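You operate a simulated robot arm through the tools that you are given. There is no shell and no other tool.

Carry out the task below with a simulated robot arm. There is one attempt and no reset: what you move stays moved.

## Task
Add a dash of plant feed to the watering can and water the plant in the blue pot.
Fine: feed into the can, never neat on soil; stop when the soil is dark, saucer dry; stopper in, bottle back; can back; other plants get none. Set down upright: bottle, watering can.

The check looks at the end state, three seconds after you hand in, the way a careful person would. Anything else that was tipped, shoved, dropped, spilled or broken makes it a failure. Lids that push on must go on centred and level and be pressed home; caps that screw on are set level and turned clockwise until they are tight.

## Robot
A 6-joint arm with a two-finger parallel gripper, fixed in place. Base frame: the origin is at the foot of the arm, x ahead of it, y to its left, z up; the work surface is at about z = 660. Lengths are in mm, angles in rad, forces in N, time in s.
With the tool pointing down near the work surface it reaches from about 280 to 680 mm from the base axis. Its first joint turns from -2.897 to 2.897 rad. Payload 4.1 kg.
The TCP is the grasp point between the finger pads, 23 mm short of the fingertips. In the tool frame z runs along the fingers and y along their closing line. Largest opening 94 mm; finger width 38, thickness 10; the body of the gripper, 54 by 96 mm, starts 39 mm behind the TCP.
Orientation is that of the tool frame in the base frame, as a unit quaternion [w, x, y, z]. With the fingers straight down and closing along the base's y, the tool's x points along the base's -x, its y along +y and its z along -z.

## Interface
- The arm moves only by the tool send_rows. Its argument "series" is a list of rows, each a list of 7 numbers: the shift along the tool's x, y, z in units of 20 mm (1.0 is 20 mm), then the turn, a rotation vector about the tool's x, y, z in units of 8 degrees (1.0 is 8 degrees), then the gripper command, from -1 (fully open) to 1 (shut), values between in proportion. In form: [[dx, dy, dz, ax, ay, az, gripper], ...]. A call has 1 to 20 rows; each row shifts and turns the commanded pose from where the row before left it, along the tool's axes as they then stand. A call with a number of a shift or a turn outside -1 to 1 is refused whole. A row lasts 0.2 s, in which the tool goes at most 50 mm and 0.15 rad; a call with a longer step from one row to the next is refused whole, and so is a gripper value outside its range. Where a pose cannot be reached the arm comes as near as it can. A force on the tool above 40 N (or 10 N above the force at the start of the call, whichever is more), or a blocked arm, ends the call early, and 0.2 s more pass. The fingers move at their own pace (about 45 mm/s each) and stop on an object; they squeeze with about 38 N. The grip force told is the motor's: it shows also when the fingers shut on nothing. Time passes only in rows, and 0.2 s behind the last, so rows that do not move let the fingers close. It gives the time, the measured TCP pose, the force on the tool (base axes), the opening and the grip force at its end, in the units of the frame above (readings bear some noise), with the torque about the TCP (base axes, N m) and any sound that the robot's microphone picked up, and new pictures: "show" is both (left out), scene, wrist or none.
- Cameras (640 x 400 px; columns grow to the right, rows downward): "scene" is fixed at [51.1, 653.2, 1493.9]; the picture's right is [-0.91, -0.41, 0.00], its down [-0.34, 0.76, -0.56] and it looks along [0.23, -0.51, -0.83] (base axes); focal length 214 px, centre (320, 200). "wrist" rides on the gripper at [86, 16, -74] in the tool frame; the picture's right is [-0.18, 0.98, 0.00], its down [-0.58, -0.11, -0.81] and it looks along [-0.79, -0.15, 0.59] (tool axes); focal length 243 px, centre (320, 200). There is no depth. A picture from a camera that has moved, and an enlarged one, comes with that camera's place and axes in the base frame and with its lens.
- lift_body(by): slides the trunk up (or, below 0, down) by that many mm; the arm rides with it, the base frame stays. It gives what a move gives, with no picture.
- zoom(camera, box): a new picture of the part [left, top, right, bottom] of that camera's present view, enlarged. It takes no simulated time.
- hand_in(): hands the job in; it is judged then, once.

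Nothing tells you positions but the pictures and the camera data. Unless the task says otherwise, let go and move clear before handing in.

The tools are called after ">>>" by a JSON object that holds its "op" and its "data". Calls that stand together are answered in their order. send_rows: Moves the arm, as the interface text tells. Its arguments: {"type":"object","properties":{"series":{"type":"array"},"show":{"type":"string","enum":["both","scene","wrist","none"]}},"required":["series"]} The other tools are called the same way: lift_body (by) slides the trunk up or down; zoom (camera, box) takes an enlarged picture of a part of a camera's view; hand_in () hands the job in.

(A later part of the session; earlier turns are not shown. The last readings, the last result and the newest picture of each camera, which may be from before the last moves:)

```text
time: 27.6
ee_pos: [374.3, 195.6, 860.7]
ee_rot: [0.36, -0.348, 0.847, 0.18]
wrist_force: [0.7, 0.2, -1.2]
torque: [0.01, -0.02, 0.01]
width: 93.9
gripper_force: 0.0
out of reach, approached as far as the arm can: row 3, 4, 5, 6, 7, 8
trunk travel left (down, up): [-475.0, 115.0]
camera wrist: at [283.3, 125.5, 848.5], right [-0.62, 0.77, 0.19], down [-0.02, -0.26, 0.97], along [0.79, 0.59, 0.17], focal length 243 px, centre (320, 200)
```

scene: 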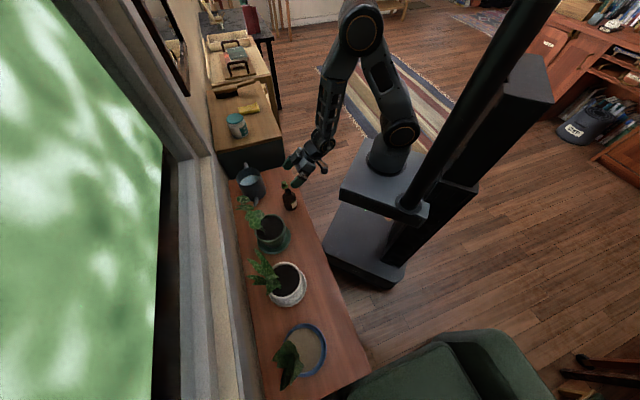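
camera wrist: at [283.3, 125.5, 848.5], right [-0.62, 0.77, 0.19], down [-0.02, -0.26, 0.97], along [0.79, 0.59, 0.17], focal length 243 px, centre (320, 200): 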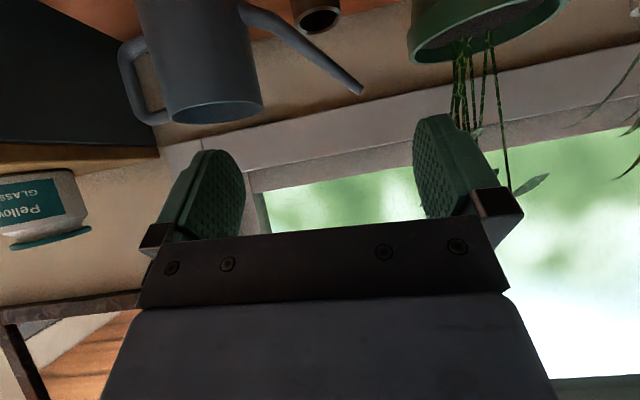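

The arm could not fold that close in. I'll move the commanded pose outward while keeping height above the bottle mouth, to see whether the pitched pose becomes reachable.

>>> {"op": "send_rows", "data": {"series": [[-0.5, 0, 0.866, 0, 0, 0, -1], [-0.5, 0, 0.866, 0, 0, 0, -1], [-0.5, 0, 0.866, 0, 0, 0, -1], [0, 0, 0, 0, 0, 0, -1]], "show": "none"}}

>>> {"op": "send_rows", "data": {"series": [[-0.5, 0, 0.866, 0, 0, 0, -1], [0, 0, 0, 0, 0, 0, -1]]}}

```text
time: 28.6
ee_pos: [413.3, 237.7, 847.5]
ee_rot: [0.359, -0.348, 0.847, 0.179]
wrist_force: [0.5, 0.8, 0.2]
torque: [0.0, 0.0, 0.0]
width: 94.0
gripper_force: 0.1
trunk travel left (down, up): [-475.0, 115.0]
```

```text
time: 29.2
ee_pos: [428.6, 252.1, 842.6]
ee_rot: [0.359, -0.349, 0.847, 0.179]
wrist_force: [-0.1, -0.2, -0.1]
torque: [-0.01, 0.03, -0.03]
width: 94.2
gripper_force: 0.1
trunk travel left (down, up): [-475.0, 115.0]
camera wrist: at [336.9, 182.0, 831.2], right [-0.62, 0.77, 0.19], down [-0.02, -0.25, 0.97], along [0.79, 0.59, 0.17], focal length 243 px, centre (320, 200)
```

scene: 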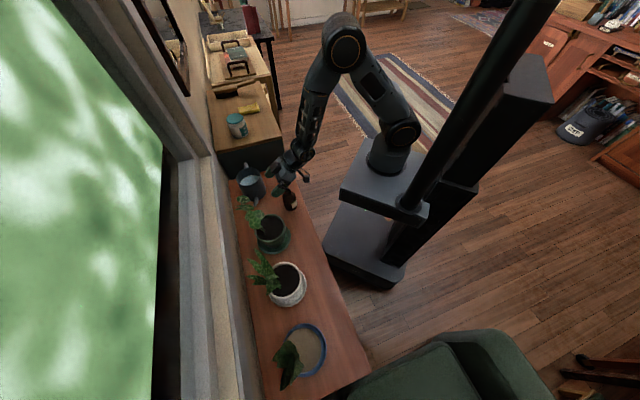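
wrist: 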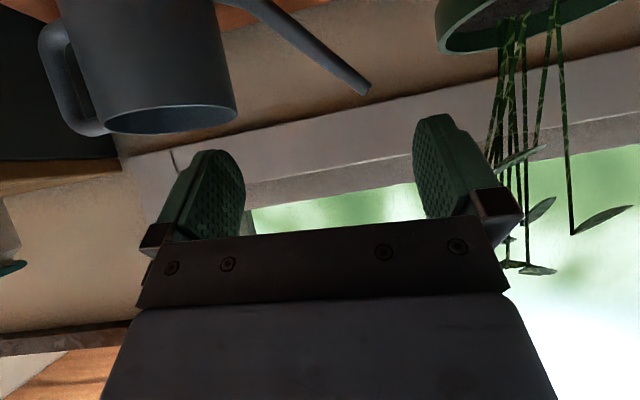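

The pose is now about 47° pitched. I'll correct it towards 60° here, where the arm has more room, then check.

>>> {"op": "send_rows", "data": {"series": [[0, 0, 0, 0.168, -0.792, -0.11, -1], [0, 0, 0, 0.168, -0.792, -0.11, -1], [0, 0, 0, 0, 0, 0, -1]]}}

```text
time: 30.0
ee_pos: [447.5, 251.7, 861.8]
ee_rot: [0.452, -0.328, 0.803, 0.206]
wrist_force: [0.8, 0.3, -0.5]
torque: [-0.02, 0.0, 0.01]
width: 94.1
gripper_force: 0.0
out of reach, approached as far as the arm can: row 2
trunk travel left (down, up): [-475.0, 115.0]
camera wrist: at [359.5, 186.2, 826.0], right [-0.63, 0.75, 0.19], down [-0.18, -0.38, 0.91], along [0.75, 0.54, 0.38], focal length 243 px, centre (320, 200)
```

scene: 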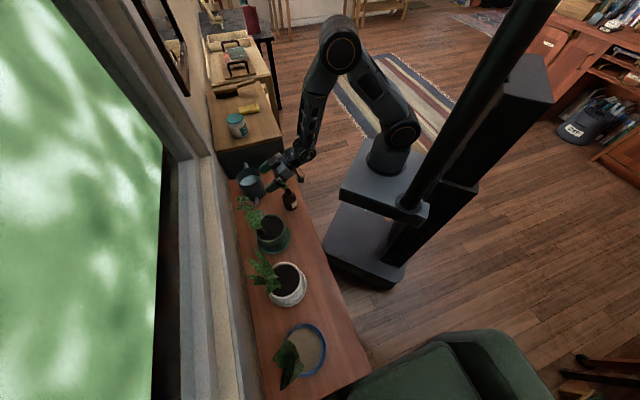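
wrist: 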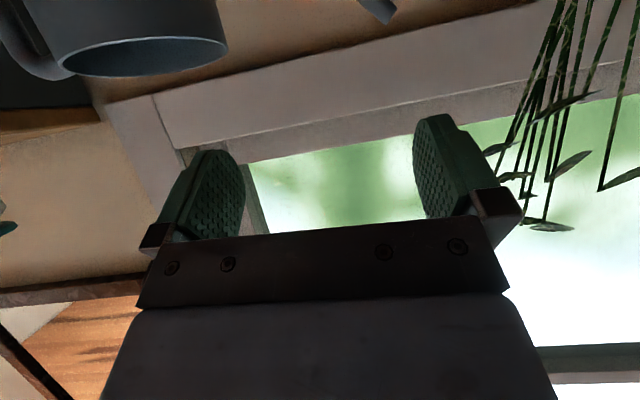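

The tool is now at the 60° pitch I wanted, but the arm needs a better working height to hold it nearer in. I'll raise the tool 200 mm relative to the arm, then lower the trunk by the same amount.

>>> {"op": "send_rows", "data": {"series": [[-0.861, 0.034, -0.505, 0, 0, 0, -1], [-0.861, 0.034, -0.505, 0, 0, 0, -1], [-0.861, 0.034, -0.505, 0, 0, 0, -1], [-0.861, 0.034, -0.505, 0, 0, 0, -1], [-0.861, 0.034, -0.505, 0, 0, 0, -1], [-0.861, 0.034, -0.505, 0, 0, 0, -1], [-0.861, 0.034, -0.505, 0, 0, 0, -1], [-0.861, 0.034, -0.505, 0, 0, 0, -1], [-0.861, 0.034, -0.505, 0, 0, 0, -1], [-0.861, 0.034, -0.505, 0, 0, 0, -1], [0, 0, 0, 0, 0, 0, -1]], "show": "none"}}

>>> {"op": "lift_body", "data": {"by": -180}}

>>> {"op": "zoom", "data": {"camera": "scene", "box": [160, 40, 480, 240]}}

```text
time: 32.4
ee_pos: [447.7, 254.4, 1065.3]
ee_rot: [0.462, -0.331, 0.8, 0.192]
wrist_force: [-0.2, 0.7, -0.4]
torque: [0.02, -0.01, -0.02]
width: 94.1
gripper_force: 0.0
out of reach, approached as far as the arm can: row 1
trunk travel left (down, up): [-475.0, 115.0]
```

```text
time: 34.4
ee_pos: [447.6, 255.3, 886.0]
ee_rot: [0.462, -0.331, 0.8, 0.191]
wrist_force: [-0.2, 0.0, -0.1]
torque: [0.0, 0.0, 0.01]
width: 93.8
gripper_force: 0.0
trunk travel left (down, up): [-295.0, 295.0]
```

```text
2.00 times, centred on (320, 140) of scene
camera zoom: at [51.1, 653.2, 1493.9], right [-0.91, -0.41, 0.0], down [-0.34, 0.76, -0.56], along [0.23, -0.51, -0.83], focal length 429 px, centre (320, 320)
```

zoom: 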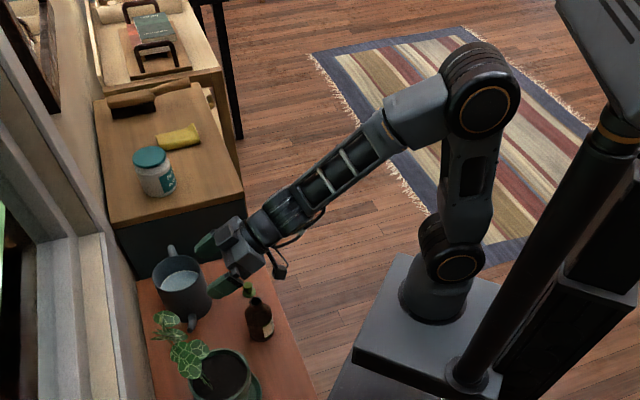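

The arm now holds the 60° pitch exactly, with the trunk lowered 180 mm. I'll move over the bottle axis, staying above its mouth.

>>> {"op": "send_rows", "data": {"series": [[0.7, 0.25, -0.5625, 0, 0, 0, -1], [0.7, 0.25, -0.5625, 0, 0, 0, -1], [0.7, 0.25, -0.5625, 0, 0, 0, -1], [0.7, 0.25, -0.5625, 0, 0, 0, -1], [0, 0, 0, 0, 0, 0, -1]]}}

>>> {"op": "zoom", "data": {"camera": "scene", "box": [235, 150, 315, 210]}}

```text
time: 35.6
ee_pos: [385.9, 220.7, 859.9]
ee_rot: [0.461, -0.331, 0.801, 0.191]
wrist_force: [0.7, 0.1, -0.7]
torque: [0.0, 0.02, 0.0]
width: 94.0
gripper_force: 0.0
trunk travel left (down, up): [-295.0, 295.0]
camera wrist: at [298.5, 155.4, 822.3], right [-0.63, 0.76, 0.16], down [-0.21, -0.37, 0.91], along [0.75, 0.54, 0.39], focal length 243 px, centre (320, 200)
```

scene: 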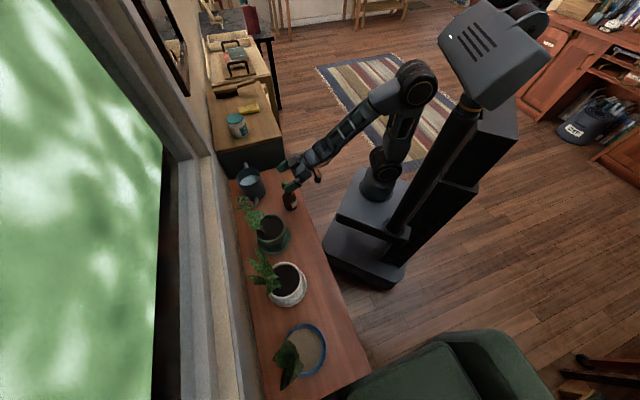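
wrist: 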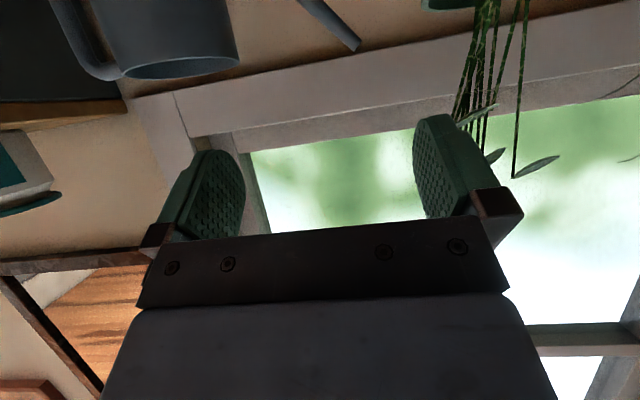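

```text
6.67 times, centred on (275, 180) of scene
camera zoom: at [51.1, 653.2, 1493.9], right [-0.91, -0.41, 0.0], down [-0.34, 0.76, -0.56], along [0.23, -0.51, -0.83], focal length 1430 px, centre (620, 333)
```

zoom: 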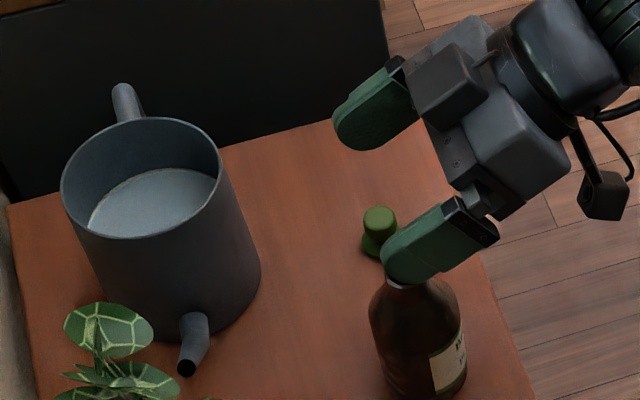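

The TCP is on the bottle axis with the fingers either side of it. I'll descend vertically part way and check.

>>> {"op": "send_rows", "data": {"series": [[0.866, 0.04, 0.5, 0, 0, 0, -1], [0.866, 0, 0.5, 0, 0, 0, -1], [0.866, 0, 0.5, 0, 0, 0, -1], [0.866, 0, 0.5, 0, 0, 0, -1], [0, 0, 0, 0, 0, 0, -1]]}}

>>> {"op": "zoom", "data": {"camera": "scene", "box": [235, 150, 315, 210]}}

>>> {"op": "zoom", "data": {"camera": "wrist", "box": [160, 0, 480, 250]}}

```text
time: 36.8
ee_pos: [397.2, 227.5, 781.1]
ee_rot: [0.461, -0.331, 0.801, 0.192]
wrist_force: [-0.4, -0.7, 0.1]
torque: [0.0, -0.03, 0.01]
width: 94.0
gripper_force: 0.0
out of reach, approached as far as the arm can: row 1, 2, 3
trunk travel left (down, up): [-295.0, 295.0]
camera wrist: at [308.0, 162.0, 743.8], right [-0.63, 0.76, 0.16], down [-0.21, -0.37, 0.91], along [0.75, 0.54, 0.39], focal length 243 px, centre (320, 200)
```

scene: 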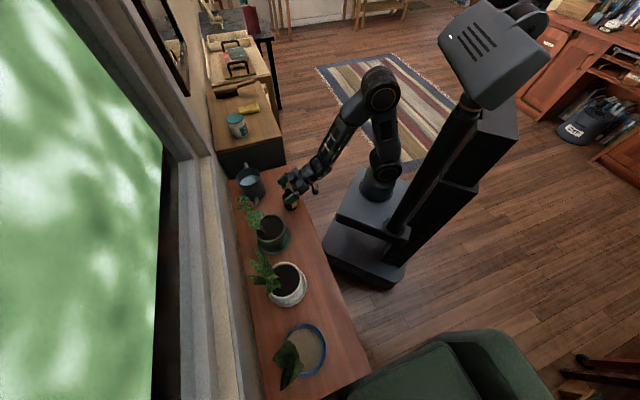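
wrist: 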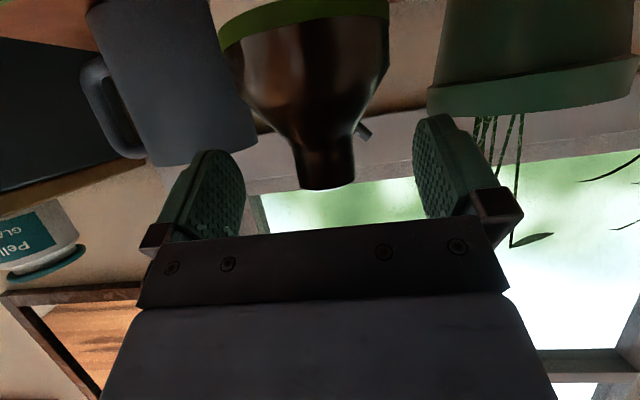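

```text
6.67 times, centred on (275, 180) of scene
camera zoom: at [51.1, 653.2, 1493.9], right [-0.91, -0.41, 0.0], down [-0.34, 0.76, -0.56], along [0.23, -0.51, -0.83], focal length 1430 px, centre (620, 333)
```

zoom: 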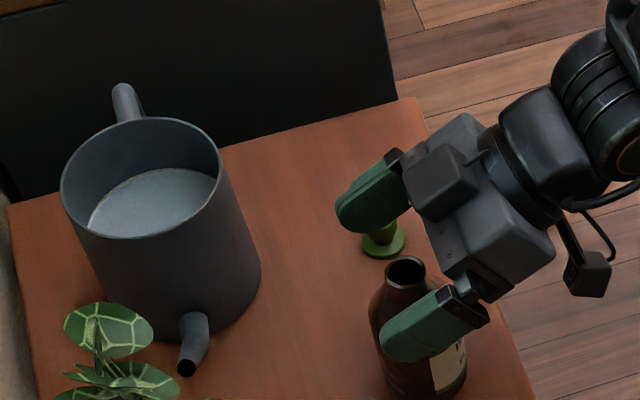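

```text
1.60 times, centred on (320, 125) of wrist
camera zoom: at [308.0, 162.0, 743.8], right [-0.63, 0.76, 0.16], down [-0.21, -0.37, 0.91], along [0.75, 0.54, 0.39], focal length 388 px, centre (320, 320)
```

zoom: 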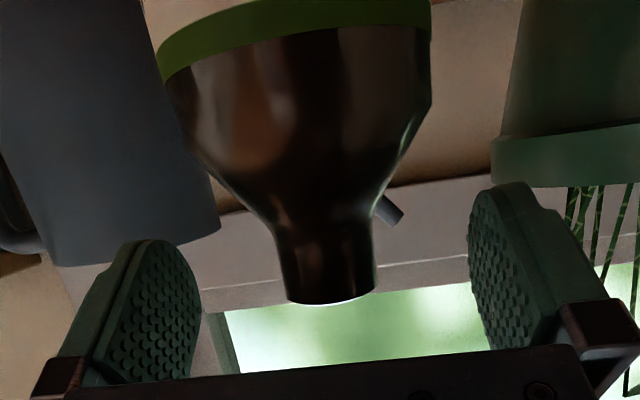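

The bottle neck is centred between the fingers, but the arm is again at its inner limit. I'll raise the arm to the pose I know is reachable and descend with the trunk instead.

>>> {"op": "send_rows", "data": {"series": [[-0.79, 0.05, -0.63, 0, 0, 0, -1], [-0.79, 0.05, -0.63, 0, 0, 0, -1], [-0.79, 0.05, -0.63, 0, 0, 0, -1], [-0.79, 0.05, -0.63, 0, 0, 0, -1], [0, 0, 0, 0, 0, 0, -1]], "show": "none"}}

```text
time: 38.0
ee_pos: [386.1, 222.0, 861.5]
ee_rot: [0.462, -0.33, 0.8, 0.191]
wrist_force: [-0.3, -0.1, 0.1]
torque: [0.02, -0.02, 0.03]
width: 93.7
gripper_force: 0.1
out of reach, approached as far as the arm can: row 1
trunk travel left (down, up): [-295.0, 295.0]
```

The TCP is at n 430, s -116, exactly as wanted. I'll lower with the trunk in two stages.

>>> {"op": "lift_body", "data": {"by": -100}}

>>> {"op": "zoom", "data": {"camera": "wrist", "box": [160, 0, 480, 250]}}

>>> {"op": "zoom", "data": {"camera": "scene", "box": [235, 150, 315, 210]}}

```text
time: 39.3
ee_pos: [386.4, 222.2, 761.7]
ee_rot: [0.461, -0.332, 0.8, 0.192]
wrist_force: [0.5, 0.2, -0.2]
torque: [0.0, -0.02, -0.01]
width: 93.9
gripper_force: 0.2
trunk travel left (down, up): [-195.0, 395.0]
```

```text
1.60 times, centred on (320, 125) of wrist
camera zoom: at [298.6, 157.3, 724.3], right [-0.63, 0.76, 0.16], down [-0.21, -0.37, 0.91], along [0.75, 0.54, 0.39], focal length 388 px, centre (320, 320)
```

zoom: 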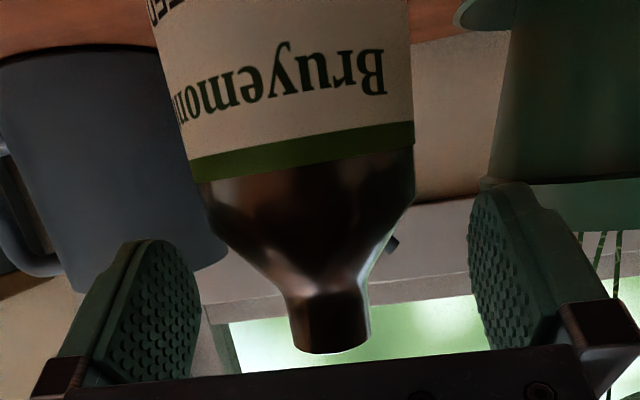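

```text
6.67 times, centred on (275, 180) of scene
camera zoom: at [51.1, 653.2, 1493.9], right [-0.91, -0.41, 0.0], down [-0.34, 0.76, -0.56], along [0.23, -0.51, -0.83], focal length 1430 px, centre (620, 333)
```

zoom: 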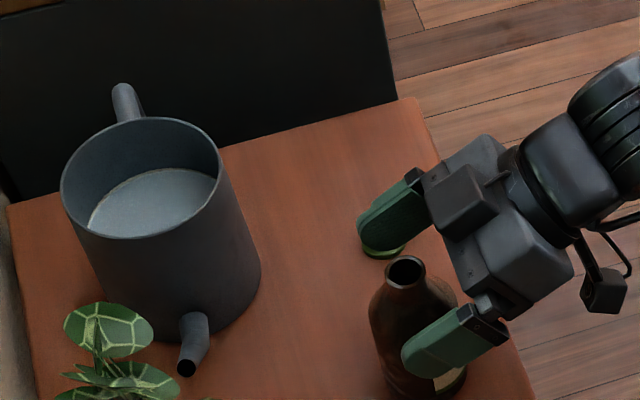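

All clear: the bottle is central and the stopper well away. I'll lower the last 54 mm.

>>> {"op": "lift_body", "data": {"by": -54}}

>>> {"op": "zoom", "data": {"camera": "wrist", "box": [160, 0, 480, 250]}}

>>> {"op": "zoom", "data": {"camera": "scene", "box": [235, 150, 315, 210]}}

```text
time: 40.3
ee_pos: [385.5, 222.5, 707.7]
ee_rot: [0.462, -0.331, 0.8, 0.191]
wrist_force: [-0.2, -0.3, 0.6]
torque: [0.0, 0.0, -0.05]
width: 93.8
gripper_force: 0.0
trunk travel left (down, up): [-141.0, 449.0]
```

```text
1.60 times, centred on (320, 125) of wrist
camera zoom: at [298.6, 157.3, 670.3], right [-0.63, 0.76, 0.16], down [-0.21, -0.37, 0.91], along [0.75, 0.54, 0.39], focal length 388 px, centre (320, 320)
```

zoom: 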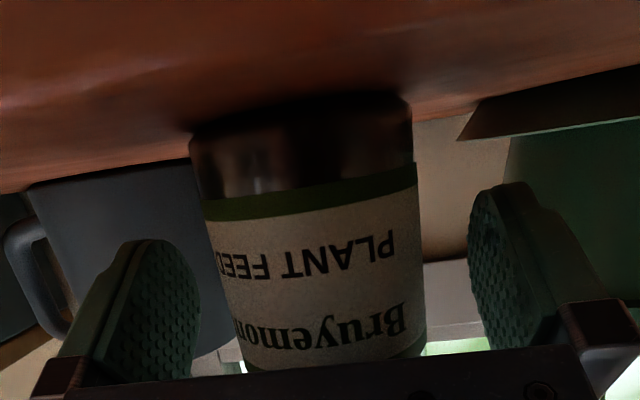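

```text
6.67 times, centred on (275, 180) of scene
camera zoom: at [51.1, 653.2, 1493.9], right [-0.91, -0.41, 0.0], down [-0.34, 0.76, -0.56], along [0.23, -0.51, -0.83], focal length 1430 px, centre (620, 333)
```

zoom: 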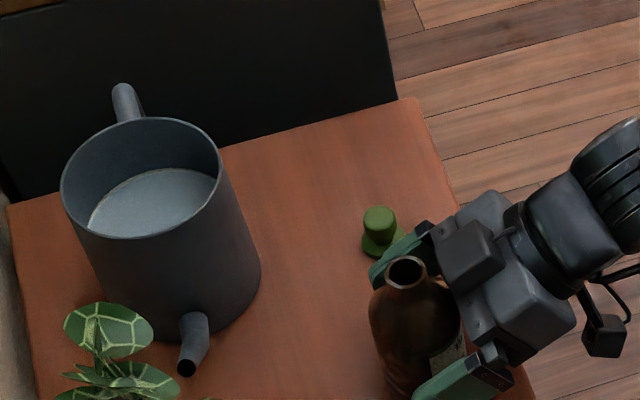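

The fingers straddle the plant feed bottle's body with no contact force. I'll close the grip.

>>> {"op": "send_rows", "data": {"series": [[0, 0, 0, 0, 0, 0, 0.2], [0, 0, 0, 0, 0, 0, 1], [0, 0, 0, 0, 0, 0, 1], [0, 0, 0, 0, 0, 0, 1]]}}

>>> {"op": "zoom", "data": {"camera": "scene", "box": [235, 150, 315, 210]}}

```text
time: 41.3
ee_pos: [386.7, 222.2, 707.6]
ee_rot: [0.461, -0.331, 0.801, 0.191]
wrist_force: [0.1, 0.3, 0.4]
torque: [-0.09, -0.04, -0.03]
width: 56.6
gripper_force: 37.9
trunk travel left (down, up): [-141.0, 449.0]
camera wrist: at [298.6, 157.4, 670.3], right [-0.63, 0.76, 0.16], down [-0.21, -0.37, 0.91], along [0.75, 0.54, 0.39], focal length 243 px, centre (320, 200)
```

scene: 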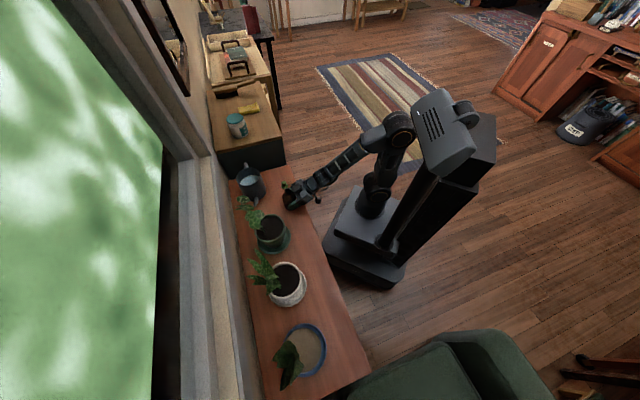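
wrist: 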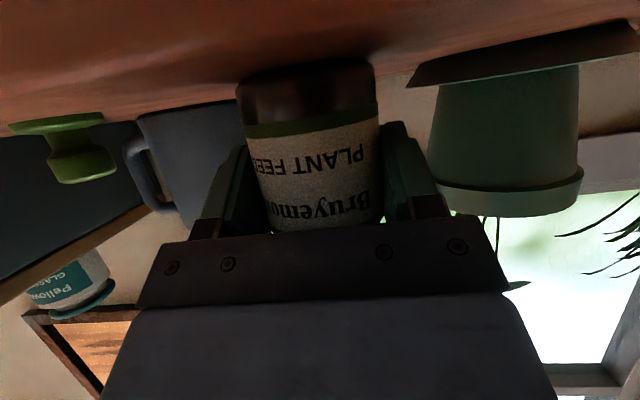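

```text
6.67 times, centred on (275, 180) of scene
camera zoom: at [51.1, 653.2, 1493.9], right [-0.91, -0.41, 0.0], down [-0.34, 0.76, -0.56], along [0.23, -0.51, -0.83], focal length 1430 px, centre (620, 333)
```

zoom: 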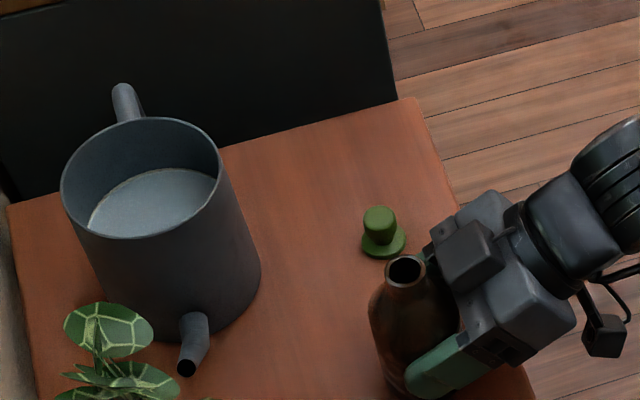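

The bottle is gripped firmly at 56.6 mm. I'll lift it with the trunk, keeping it upright, and confirm it hangs cleanly.

>>> {"op": "lift_body", "data": {"by": 30}}

>>> {"op": "zoom", "data": {"camera": "scene", "box": [235, 150, 315, 210]}}

>>> {"op": "lift_body", "data": {"by": 135}}

>>> {"op": "zoom", "data": {"camera": "scene", "box": [235, 130, 355, 220]}}

```text
time: 42.0
ee_pos: [386.4, 222.9, 737.9]
ee_rot: [0.461, -0.331, 0.801, 0.192]
wrist_force: [-0.2, 0.3, -3.5]
torque: [0.0, 0.0, -0.02]
width: 56.7
gripper_force: 37.7
trunk travel left (down, up): [-171.0, 419.0]
```

```text
6.67 times, centred on (275, 180) of scene
camera zoom: at [51.1, 653.2, 1493.9], right [-0.91, -0.41, 0.0], down [-0.34, 0.76, -0.56], along [0.23, -0.51, -0.83], focal length 1430 px, centre (620, 333)
```

zoom: 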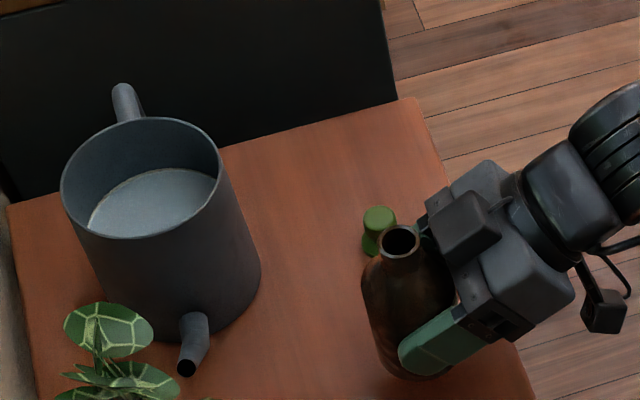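

```text
time: 43.7
ee_pos: [386.5, 223.2, 872.3]
ee_rot: [0.461, -0.332, 0.8, 0.192]
wrist_force: [0.1, 0.0, -2.8]
torque: [0.01, -0.01, 0.0]
width: 56.7
gripper_force: 38.1
trunk travel left (down, up): [-306.0, 284.0]
```

```text
4.44 times, centred on (295, 175) of scene
camera zoom: at [51.1, 653.2, 1493.9], right [-0.91, -0.41, 0.0], down [-0.34, 0.76, -0.56], along [0.23, -0.51, -0.83], focal length 953 px, centre (431, 311)
```

zoom: 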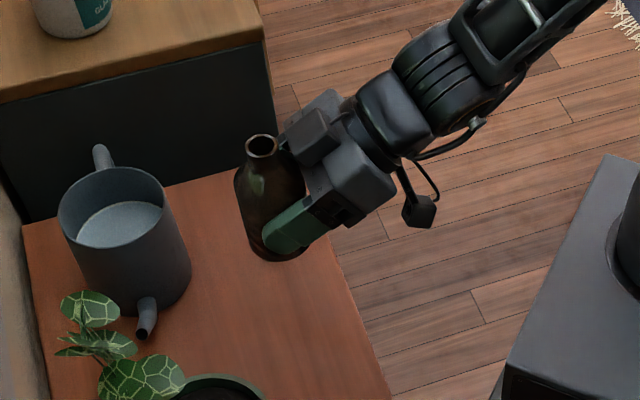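

The bottle is in hand at about 0.3 kg and upright. I'll carry it to a point beside the can's opening, above the spout.

>>> {"op": "send_rows", "data": {"series": [[-0.2, -0.19, 0.37, 0, 0, 0, 1], [-0.43, -0.39, 0.74, 0, 0, 0, 1], [-0.43, -0.39, 0.74, 0, 0, 0, 1], [-0.43, -0.39, 0.74, 0, 0, 0, 1], [-0.43, -0.39, 0.74, 0, 0, 0, 1], [-0.43, -0.39, 0.74, 0, 0, 0, 1], [-0.43, -0.39, 0.74, 0, 0, 0, 1], [-0.43, -0.39, 0.74, 0, 0, 0, 1], [-0.22, -0.2, 0.38, 0, 0, 0, 1], [0, 0, 0, 0, 0, 0, 1]]}}

>>> {"op": "zoom", "data": {"camera": "scene", "box": [220, 130, 340, 220]}}

```text
time: 45.9
ee_pos: [529.6, 274.8, 872.5]
ee_rot: [0.461, -0.332, 0.8, 0.192]
wrist_force: [0.1, 0.1, -3.4]
torque: [0.02, 0.0, 0.01]
width: 56.7
gripper_force: 38.1
trunk travel left (down, up): [-306.0, 284.0]
camera wrist: at [440.5, 210.0, 835.1], right [-0.63, 0.76, 0.16], down [-0.21, -0.37, 0.91], along [0.75, 0.54, 0.39], focal length 243 px, centre (320, 200)
```

scene: 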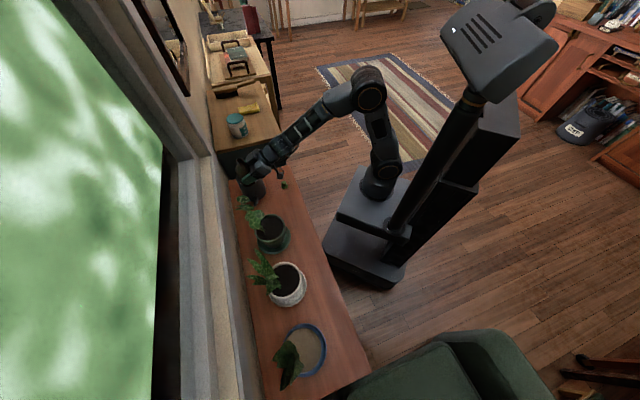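
wrist: 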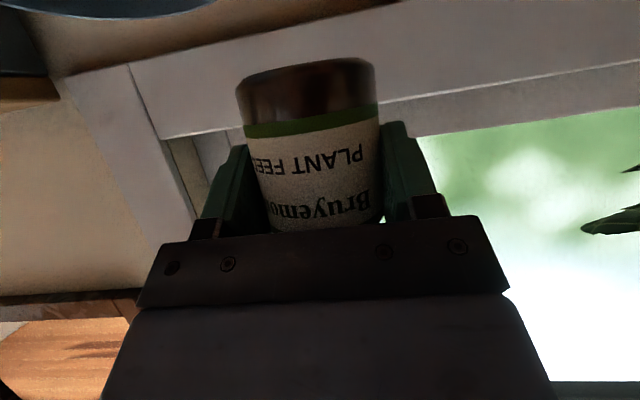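

```text
4.44 times, centred on (280, 175) of scene
camera zoom: at [51.1, 653.2, 1493.9], right [-0.91, -0.41, 0.0], down [-0.34, 0.76, -0.56], along [0.23, -0.51, -0.83], focal length 953 px, centre (498, 311)
```

zoom: 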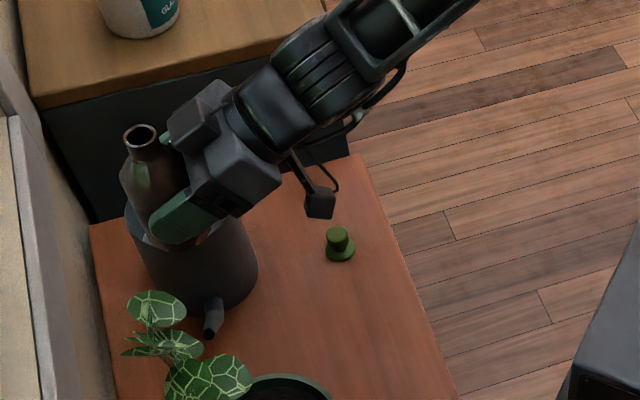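

The bottle is beside the can's opening with the mouth ahead of the rim. I'll start tilting it towards the can about the cross-shelf axis and check reach as I go.

>>> {"op": "send_rows", "data": {"series": [[0, 0, 0, -0.5, 0, 0.866, 1], [0, 0, 0, -0.5, 0, 0.866, 1], [0, 0, 0, -0.5, 0, 0.866, 1], [0, 0, 0, -0.5, 0, 0.866, 1], [0, 0, 0, -0.5, 0, 0.866, 1], [0, 0, 0, -0.5, 0, 0.866, 1], [0, 0, 0, 0, 0, 0, 1]]}}

>>> {"op": "zoom", "data": {"camera": "scene", "box": [220, 130, 340, 220]}}

```text
time: 47.5
ee_pos: [527.3, 273.4, 872.1]
ee_rot: [0.286, -0.114, 0.809, 0.501]
wrist_force: [-0.5, 0.2, -3.5]
torque: [-0.02, 0.01, -0.04]
width: 56.1
gripper_force: 38.7
trunk travel left (down, up): [-306.0, 284.0]
camera wrist: at [423.8, 225.8, 859.6], right [-0.31, 0.45, 0.84], down [0.24, -0.82, 0.52], along [0.92, 0.37, 0.15], focal length 243 px, centre (320, 200)
```

scene: 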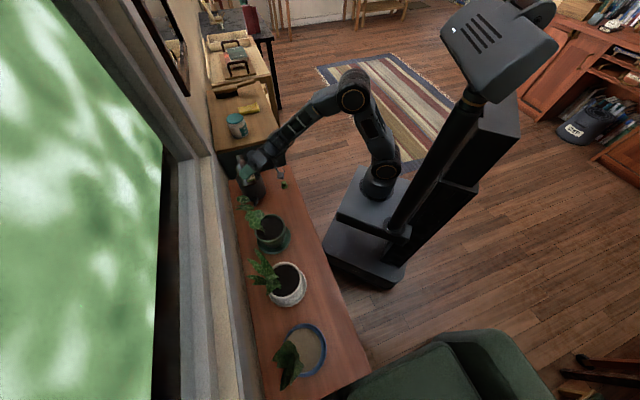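
wrist: 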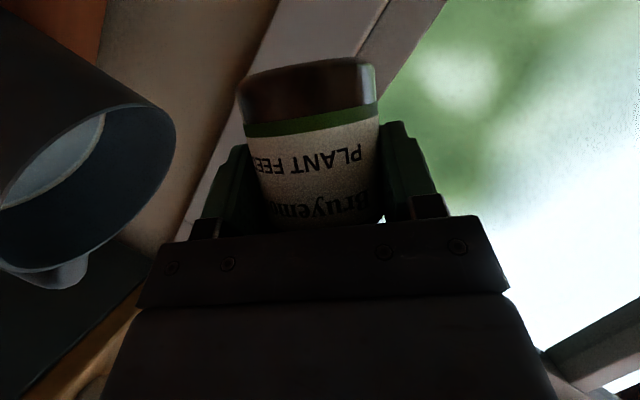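

```text
4.44 times, centred on (280, 175) of scene
camera zoom: at [51.1, 653.2, 1493.9], right [-0.91, -0.41, 0.0], down [-0.34, 0.76, -0.56], along [0.23, -0.51, -0.83], focal length 953 px, centre (498, 311)
```

zoom: 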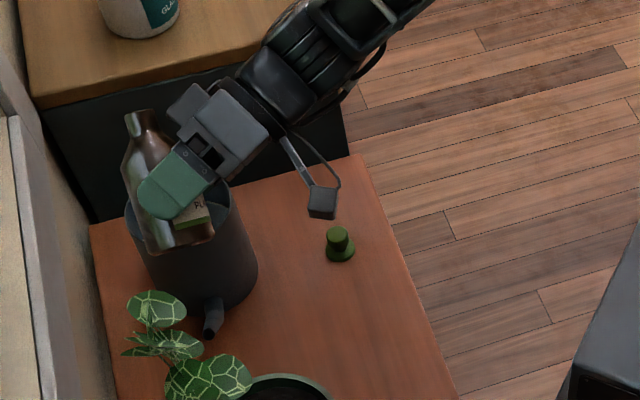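

The tilt works: the mouth is over the can at about 48°. I'll lower and shift slightly so the stream falls mid-can, then tilt further in small steps.

>>> {"op": "send_rows", "data": {"series": [[0.757, -0.225, 0.437, 0, 0, 0, 1], [0, 0, 0, -0.5, 0, 0.866, 1], [0, 0, 0, -0.5, 0, 0.866, 1], [0, 0, 0, 0, 0, 0, 1]], "show": "none"}}

>>> {"op": "zoom", "data": {"camera": "scene", "box": [225, 140, 305, 200]}}

>>> {"op": "zoom", "data": {"camera": "wrist", "box": [0, 0, 640, 400]}}

```text
time: 48.5
ee_pos: [519.4, 282.0, 856.8]
ee_rot: [0.215, -0.034, 0.78, 0.586]
wrist_force: [-0.7, 0.7, -3.3]
torque: [0.01, 0.01, 0.03]
width: 56.6
gripper_force: 38.2
trunk travel left (down, up): [-306.0, 284.0]
```

```text
6.67 times, centred on (265, 170) of scene
camera zoom: at [51.1, 653.2, 1493.9], right [-0.91, -0.41, 0.0], down [-0.34, 0.76, -0.56], along [0.23, -0.51, -0.83], focal length 1430 px, centre (687, 400)
```

zoom: 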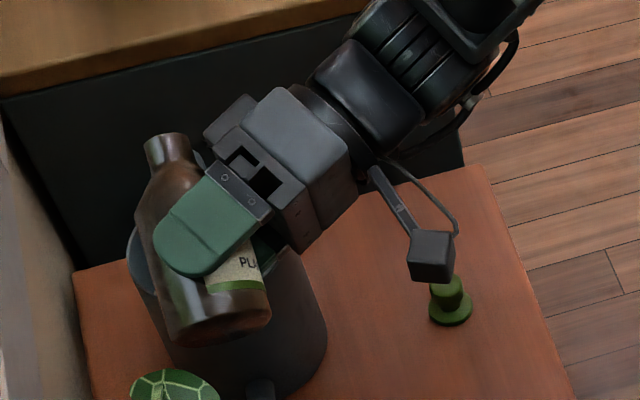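

```text
1.00 times, centred on (320, 200) of wrist (not enlarged: the box is as wide or as high as the picture)
camera zoom: at [414.6, 234.5, 855.6], right [-0.14, 0.27, 0.95], down [0.32, -0.9, 0.3], along [0.94, 0.35, 0.04], focal length 243 px, centre (320, 200)
```

zoom: 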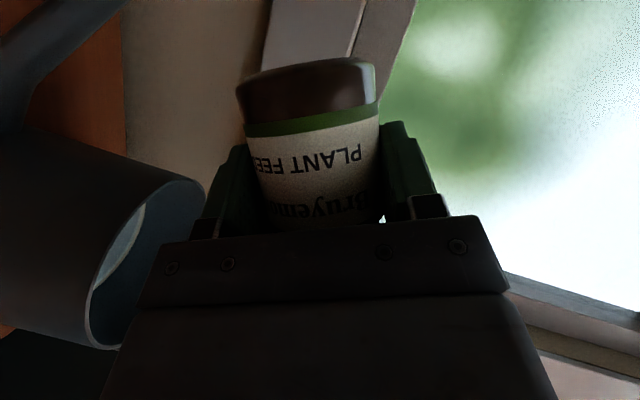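

At 64° nothing has flowed yet. I'll continue in 4° steps with pauses, watching for sound and weight change.

>>> {"op": "send_rows", "data": {"series": [[0, 0, 0, -0.25, 0, 0.433, 1], [0, 0, 0, -0.25, 0, 0.433, 1], [0, 0, 0, 0, 0, 0, 1]], "show": "none"}}

>>> {"op": "zoom", "data": {"camera": "scene", "box": [225, 140, 305, 200]}}

```text
time: 49.3
ee_pos: [520.5, 282.0, 858.3]
ee_rot: [0.178, 0.005, 0.76, 0.625]
wrist_force: [0.0, 0.6, -2.7]
torque: [0.01, 0.02, 0.04]
width: 56.4
gripper_force: 38.2
trunk travel left (down, up): [-306.0, 284.0]
```

```text
6.67 times, centred on (265, 170) of scene
camera zoom: at [51.1, 653.2, 1493.9], right [-0.91, -0.41, 0.0], down [-0.34, 0.76, -0.56], along [0.23, -0.51, -0.83], focal length 1430 px, centre (687, 400)
```

zoom: 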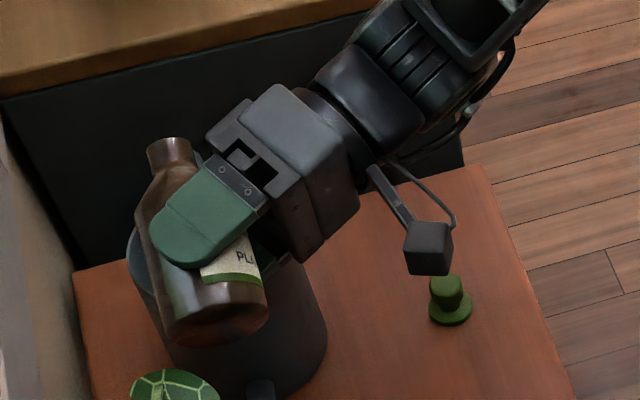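

>>> {"op": "send_rows", "data": {"series": [[0, 0, 0, -0.25, 0, 0.433, 1], [0, 0, 0, 0, 0, 0, 1]], "show": "none"}}

>>> {"op": "zoom", "data": {"camera": "scene", "box": [225, 140, 305, 200]}}

```text
time: 49.9
ee_pos: [520.3, 282.3, 858.0]
ee_rot: [0.16, 0.025, 0.749, 0.643]
wrist_force: [0.4, 0.0, -1.9]
torque: [0.01, 0.02, 0.01]
width: 56.4
gripper_force: 38.6
trunk travel left (down, up): [-306.0, 284.0]
```

```text
6.67 times, centred on (265, 170) of scene
camera zoom: at [51.1, 653.2, 1493.9], right [-0.91, -0.41, 0.0], down [-0.34, 0.76, -0.56], along [0.23, -0.51, -0.83], focal length 1430 px, centre (687, 400)
```

zoom: 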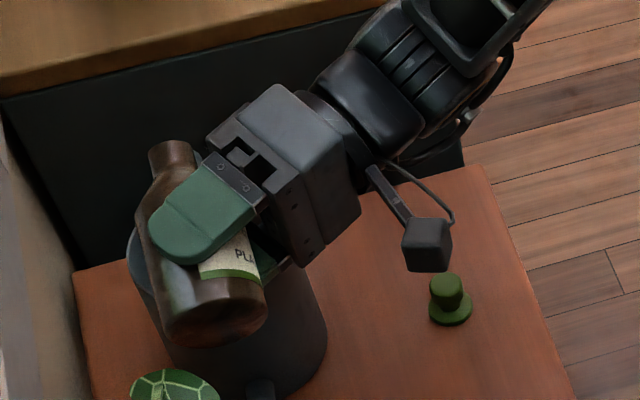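

The weight reading has dropped from about 3.3 N to 1.9 N, which may mean it is already pouring. I'll tilt back at once and weigh it.

>>> {"op": "send_rows", "data": {"series": [[0, 0, 0, 0.5, 0, -0.866, 1], [0, 0, 0, 0.5, 0, -0.866, 1], [0, 0, 0, 0.5, 0, -0.866, 1], [0, 0, 0, 0, 0, 0, 1]], "show": "none"}}

>>> {"op": "send_rows", "data": {"series": [[0, 0, 0, 0, 0, 0, 1]], "show": "none"}}

>>> {"op": "send_rows", "data": {"series": [[0, 0, 0, 0, 0, 0, 1]], "show": "none"}}

>>> {"op": "zoom", "data": {"camera": "wrist", "box": [0, 50, 320, 300]}}

>>> {"op": "zoom", "data": {"camera": "scene", "box": [225, 140, 305, 200]}}

```text
time: 50.9
ee_pos: [519.9, 280.9, 857.4]
ee_rot: [0.269, -0.096, 0.803, 0.522]
wrist_force: [-0.9, -0.1, -3.7]
torque: [0.01, 0.04, -0.04]
width: 56.4
gripper_force: 38.2
trunk travel left (down, up): [-306.0, 284.0]
```

```text
time: 51.3
ee_pos: [520.3, 282.8, 857.6]
ee_rot: [0.268, -0.094, 0.804, 0.523]
wrist_force: [-0.4, 0.1, -2.8]
torque: [-0.03, 0.04, -0.03]
width: 56.3
gripper_force: 38.1
trunk travel left (down, up): [-306.0, 284.0]
```

```text
time: 51.7
ee_pos: [519.9, 281.5, 857.0]
ee_rot: [0.269, -0.095, 0.803, 0.523]
wrist_force: [-0.5, -0.1, -3.4]
torque: [-0.01, 0.02, -0.01]
width: 56.3
gripper_force: 37.6
trunk travel left (down, up): [-306.0, 284.0]
```

```text
1.60 times, centred on (160, 175) of wrist
camera zoom: at [415.8, 233.9, 847.2], right [-0.27, 0.4, 0.87], down [0.27, -0.84, 0.47], along [0.92, 0.36, 0.12], focal length 388 px, centre (576, 240)
```

zoom: 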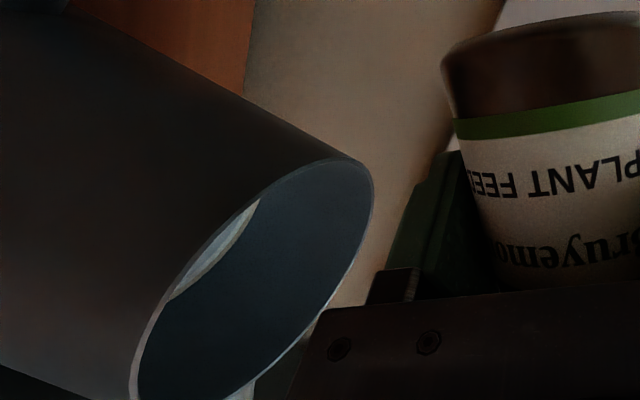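

```text
6.67 times, centred on (265, 170) of scene
camera zoom: at [51.1, 653.2, 1493.9], right [-0.91, -0.41, 0.0], down [-0.34, 0.76, -0.56], along [0.23, -0.51, -0.83], focal length 1430 px, centre (687, 400)
```

zoom: 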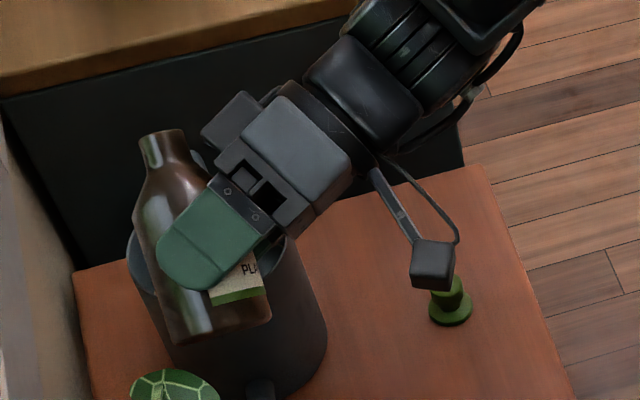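

The weight is unchanged at about 3.3 N, so that dip was noise and nothing has poured. I'll tilt again, a bit further each time.

>>> {"op": "send_rows", "data": {"series": [[0, 0, 0, -0.5, 0, 0.866, 1], [0, 0, 0, -0.5, 0, 0.866, 1], [0, 0, 0, -0.5, 0, 0.866, 1], [0, 0, 0, -0.25, 0, 0.433, 1], [0, 0, 0, 0, 0, 0, 1]], "show": "none"}}

>>> {"op": "zoom", "data": {"camera": "scene", "box": [225, 140, 305, 200]}}

>>> {"op": "send_rows", "data": {"series": [[0, 0, 0, -0.25, 0, 0.433, 1], [0, 0, 0, 0, 0, 0, 1]], "show": "none"}}

>>> {"op": "zoom", "data": {"camera": "scene", "box": [225, 140, 305, 200]}}

```text
time: 52.9
ee_pos: [520.6, 282.4, 858.6]
ee_rot: [0.139, 0.044, 0.736, 0.661]
wrist_force: [-0.3, 0.3, -3.0]
torque: [-0.02, 0.04, 0.01]
width: 56.2
gripper_force: 38.4
trunk travel left (down, up): [-306.0, 284.0]
```

```text
6.67 times, centred on (265, 170) of scene
camera zoom: at [51.1, 653.2, 1493.9], right [-0.91, -0.41, 0.0], down [-0.34, 0.76, -0.56], along [0.23, -0.51, -0.83], focal length 1430 px, centre (687, 400)
```

zoom: 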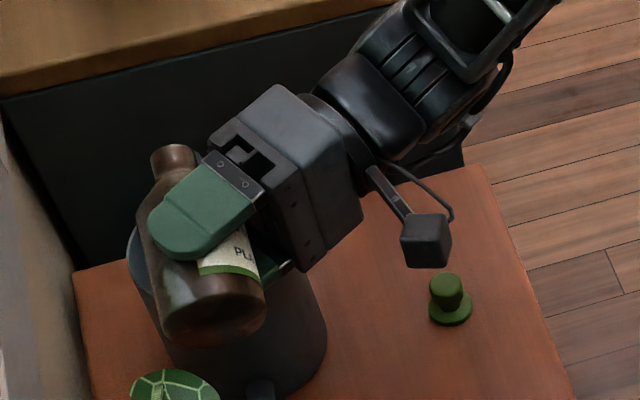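

```text
time: 53.5
ee_pos: [520.0, 282.2, 857.4]
ee_rot: [0.121, 0.064, 0.723, 0.677]
wrist_force: [0.8, 0.2, -3.0]
torque: [0.04, 0.01, -0.03]
width: 56.4
gripper_force: 38.1
trunk travel left (down, up): [-306.0, 284.0]
```

```text
6.67 times, centred on (265, 170) of scene
camera zoom: at [51.1, 653.2, 1493.9], right [-0.91, -0.41, 0.0], down [-0.34, 0.76, -0.56], along [0.23, -0.51, -0.83], focal length 1430 px, centre (687, 400)
```

zoom: 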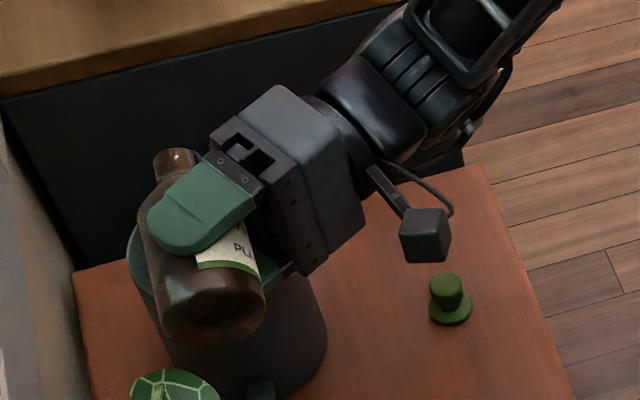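

The water visible at the can's left edge has just turned greenish, so feed is flowing. I'll tilt back immediately.

>>> {"op": "send_rows", "data": {"series": [[0, 0, 0, 0.5, 0, -0.866, 1], [0, 0, 0, 0.5, 0, -0.866, 1], [0, 0, 0, 0.5, 0, -0.866, 1], [0, 0, 0, 0.5, 0, -0.866, 1], [0, 0, 0, 0, 0, 0, 1]], "show": "none"}}

>>> {"op": "zoom", "data": {"camera": "scene", "box": [225, 140, 305, 200]}}

>>> {"op": "zoom", "data": {"camera": "wrist", "box": [0, 50, 320, 300]}}

```text
time: 54.7
ee_pos: [521.3, 281.9, 857.5]
ee_rot: [0.269, -0.095, 0.803, 0.523]
wrist_force: [0.3, 0.8, -2.9]
torque: [0.0, 0.05, 0.03]
width: 56.6
gripper_force: 38.0
trunk travel left (down, up): [-306.0, 284.0]
```

```text
6.67 times, centred on (265, 170) of scene
camera zoom: at [51.1, 653.2, 1493.9], right [-0.91, -0.41, 0.0], down [-0.34, 0.76, -0.56], along [0.23, -0.51, -0.83], focal length 1430 px, centre (687, 400)
```

zoom: 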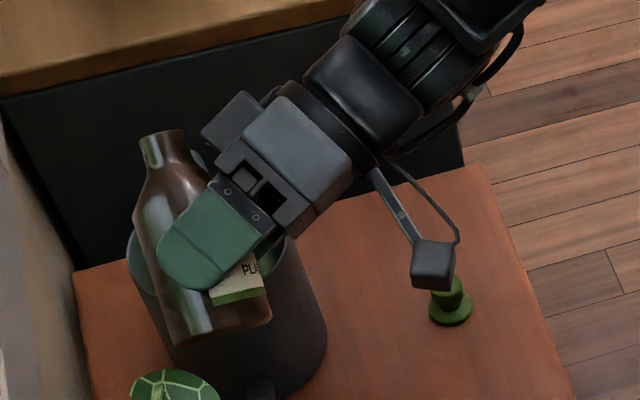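

```text
1.60 times, centred on (160, 175) of wrist
camera zoom: at [415.8, 233.7, 846.9], right [-0.27, 0.41, 0.87], down [0.26, -0.84, 0.47], along [0.92, 0.36, 0.12], focal length 388 px, centre (576, 240)
```

zoom: 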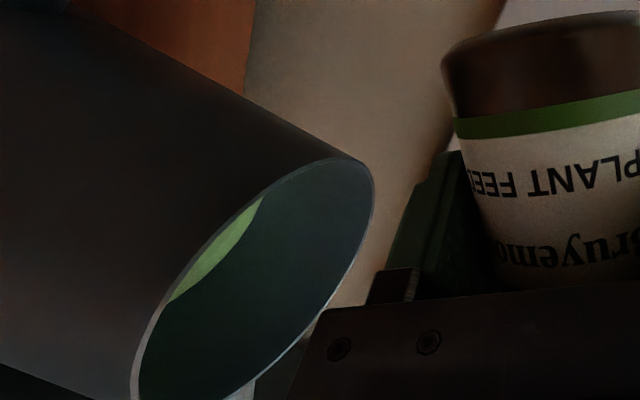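

The can water is now green: the dash of feed is in. I'll bring the bottle upright before carrying it back.

>>> {"op": "send_rows", "data": {"series": [[0, 0, 0, 0.5, 0, -0.866, 1], [0, 0, 0, 0.5, 0, -0.866, 1], [0, 0, 0, 0.5, 0, -0.866, 1], [0, 0, 0, 0.5, 0, -0.866, 1], [0, 0, 0, 0.5, 0, -0.866, 1], [0, 0, 0, 0.5, 0, -0.866, 1], [0, 0, 0, 0.25, 0, -0.433, 1], [0, 0, 0, 0, 0, 0, 1], [0, 0, 0, 0, 0, 0, 1]]}}

>>> {"op": "zoom", "data": {"camera": "scene", "box": [220, 130, 340, 220]}}

```text
time: 56.7
ee_pos: [520.5, 283.0, 857.1]
ee_rot: [0.461, -0.331, 0.801, 0.191]
wrist_force: [-0.4, -0.1, -2.4]
torque: [-0.02, 0.03, 0.06]
width: 56.3
gripper_force: 37.9
trunk travel left (down, up): [-306.0, 284.0]
camera wrist: at [432.7, 217.7, 819.7], right [-0.63, 0.76, 0.16], down [-0.21, -0.36, 0.91], along [0.75, 0.54, 0.39], focal length 243 px, centre (320, 200)
```

scene: 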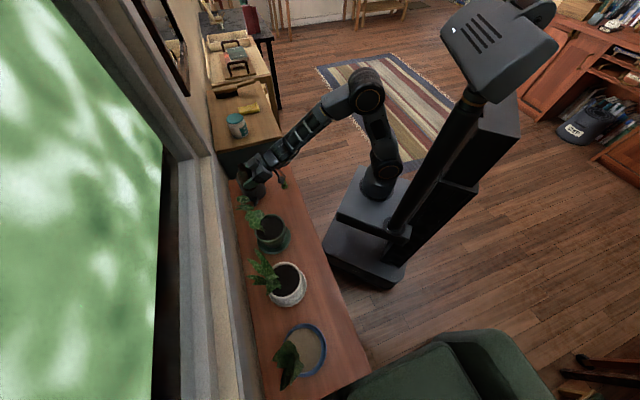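
wrist: 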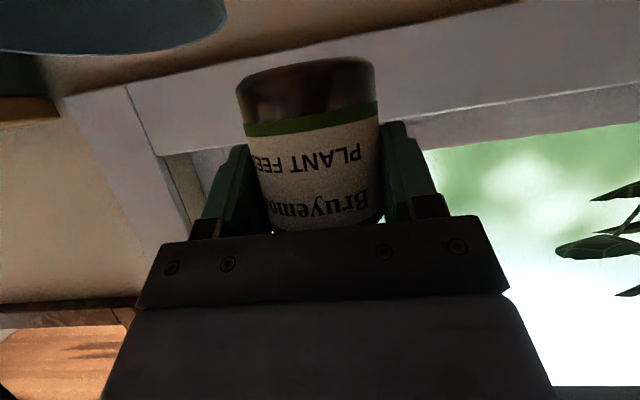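

```text
4.44 times, centred on (280, 175) of scene
camera zoom: at [51.1, 653.2, 1493.9], right [-0.91, -0.41, 0.0], down [-0.34, 0.76, -0.56], along [0.23, -0.51, -0.83], focal length 953 px, centre (498, 311)
```

zoom: 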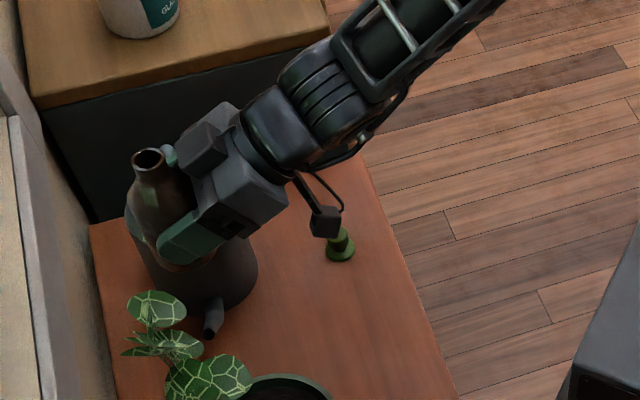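

The bottle is upright again. I'll carry it back above its spot at height.

>>> {"op": "send_rows", "data": {"series": [[-0.64, 0, -0.37, 0, 0, 0, 1], [0.2, 0.18, -0.35, 0, 0, 0, 1], [0.45, 0.35, -0.76, 0, 0, 0, 1], [0.45, 0.35, -0.76, 0, 0, 0, 1], [0.45, 0.35, -0.76, 0, 0, 0, 1], [0.45, 0.35, -0.76, 0, 0, 0, 1], [0.45, 0.35, -0.76, 0, 0, 0, 1], [0.45, 0.35, -0.76, 0, 0, 0, 1], [0.35, 0.25, -0.6, 0, 0, 0, 1], [0.17, 0.12, -0.41, 0, 0, 0, 1], [0, 0, 0, 0, 0, 0, 1], [0, 0, 0, 0, 0, 0, 1]], "show": "none"}}

>>> {"op": "zoom", "data": {"camera": "scene", "box": [220, 130, 340, 220]}}

```text
time: 59.3
ee_pos: [385.7, 221.9, 872.3]
ee_rot: [0.461, -0.331, 0.801, 0.191]
wrist_force: [0.4, 0.0, -2.9]
torque: [-0.01, -0.02, 0.0]
width: 56.3
gripper_force: 37.9
trunk travel left (down, up): [-306.0, 284.0]
```

```text
4.44 times, centred on (280, 175) of scene
camera zoom: at [51.1, 653.2, 1493.9], right [-0.91, -0.41, 0.0], down [-0.34, 0.76, -0.56], along [0.23, -0.51, -0.83], focal length 953 px, centre (498, 311)
```

zoom: 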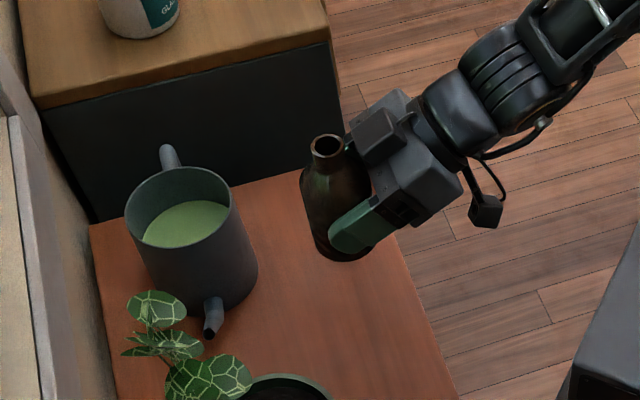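

Feed is clearly mixed into the can and the bottle is over its spot. I'll lower it with the trunk, stopping just short of contact.

>>> {"op": "lift_body", "data": {"by": -155}}

>>> {"op": "lift_body", "data": {"by": -8}}

>>> {"op": "lift_body", "data": {"by": -1.5}}

>>> {"op": "zoom", "data": {"camera": "scene", "box": [235, 150, 315, 210]}}

```text
time: 61.0
ee_pos: [386.5, 222.0, 717.7]
ee_rot: [0.462, -0.331, 0.8, 0.192]
wrist_force: [-0.4, 0.6, -3.2]
torque: [-0.04, -0.01, -0.02]
width: 56.3
gripper_force: 38.3
trunk travel left (down, up): [-151.0, 439.0]
```

```text
time: 61.6
ee_pos: [386.7, 222.8, 710.0]
ee_rot: [0.462, -0.332, 0.8, 0.193]
wrist_force: [0.3, 0.3, -2.8]
torque: [0.01, 0.01, -0.03]
width: 56.2
gripper_force: 38.1
trunk travel left (down, up): [-143.0, 447.0]
```

```text
time: 62.1
ee_pos: [386.6, 221.9, 708.1]
ee_rot: [0.462, -0.33, 0.801, 0.191]
wrist_force: [0.0, 1.0, -2.6]
torque: [0.0, 0.03, 0.0]
width: 56.4
gripper_force: 37.6
trunk travel left (down, up): [-142.0, 448.0]
```

```text
6.67 times, centred on (275, 180) of scene
camera zoom: at [51.1, 653.2, 1493.9], right [-0.91, -0.41, 0.0], down [-0.34, 0.76, -0.56], along [0.23, -0.51, -0.83], focal length 1430 px, centre (620, 333)
```

zoom: 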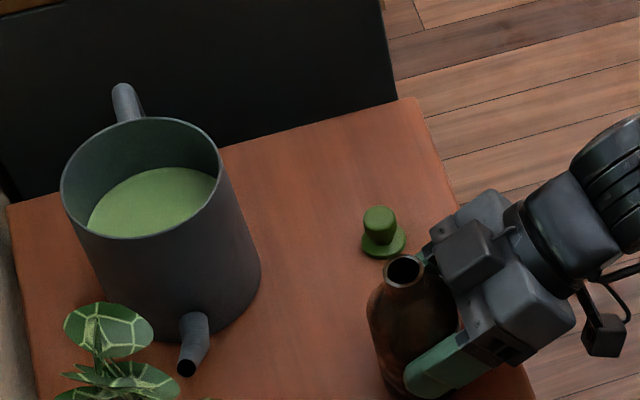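

>>> {"op": "lift_body", "data": {"by": -1}}

>>> {"op": "send_rows", "data": {"series": [[0, 0, 0, 0, 0, 0, 1]], "show": "none"}}

```text
time: 62.6
ee_pos: [386.8, 221.4, 708.6]
ee_rot: [0.461, -0.331, 0.801, 0.191]
wrist_force: [-1.3, -1.1, 2.0]
torque: [-0.12, 0.09, -0.01]
width: 56.2
gripper_force: 38.1
trunk travel left (down, up): [-140.0, 450.0]
```

```text
time: 63.0
ee_pos: [387.3, 223.0, 707.9]
ee_rot: [0.462, -0.331, 0.8, 0.191]
wrist_force: [0.4, 0.1, 3.5]
torque: [-0.12, 0.08, 0.0]
width: 56.5
gripper_force: 38.2
trunk travel left (down, up): [-140.0, 450.0]
```

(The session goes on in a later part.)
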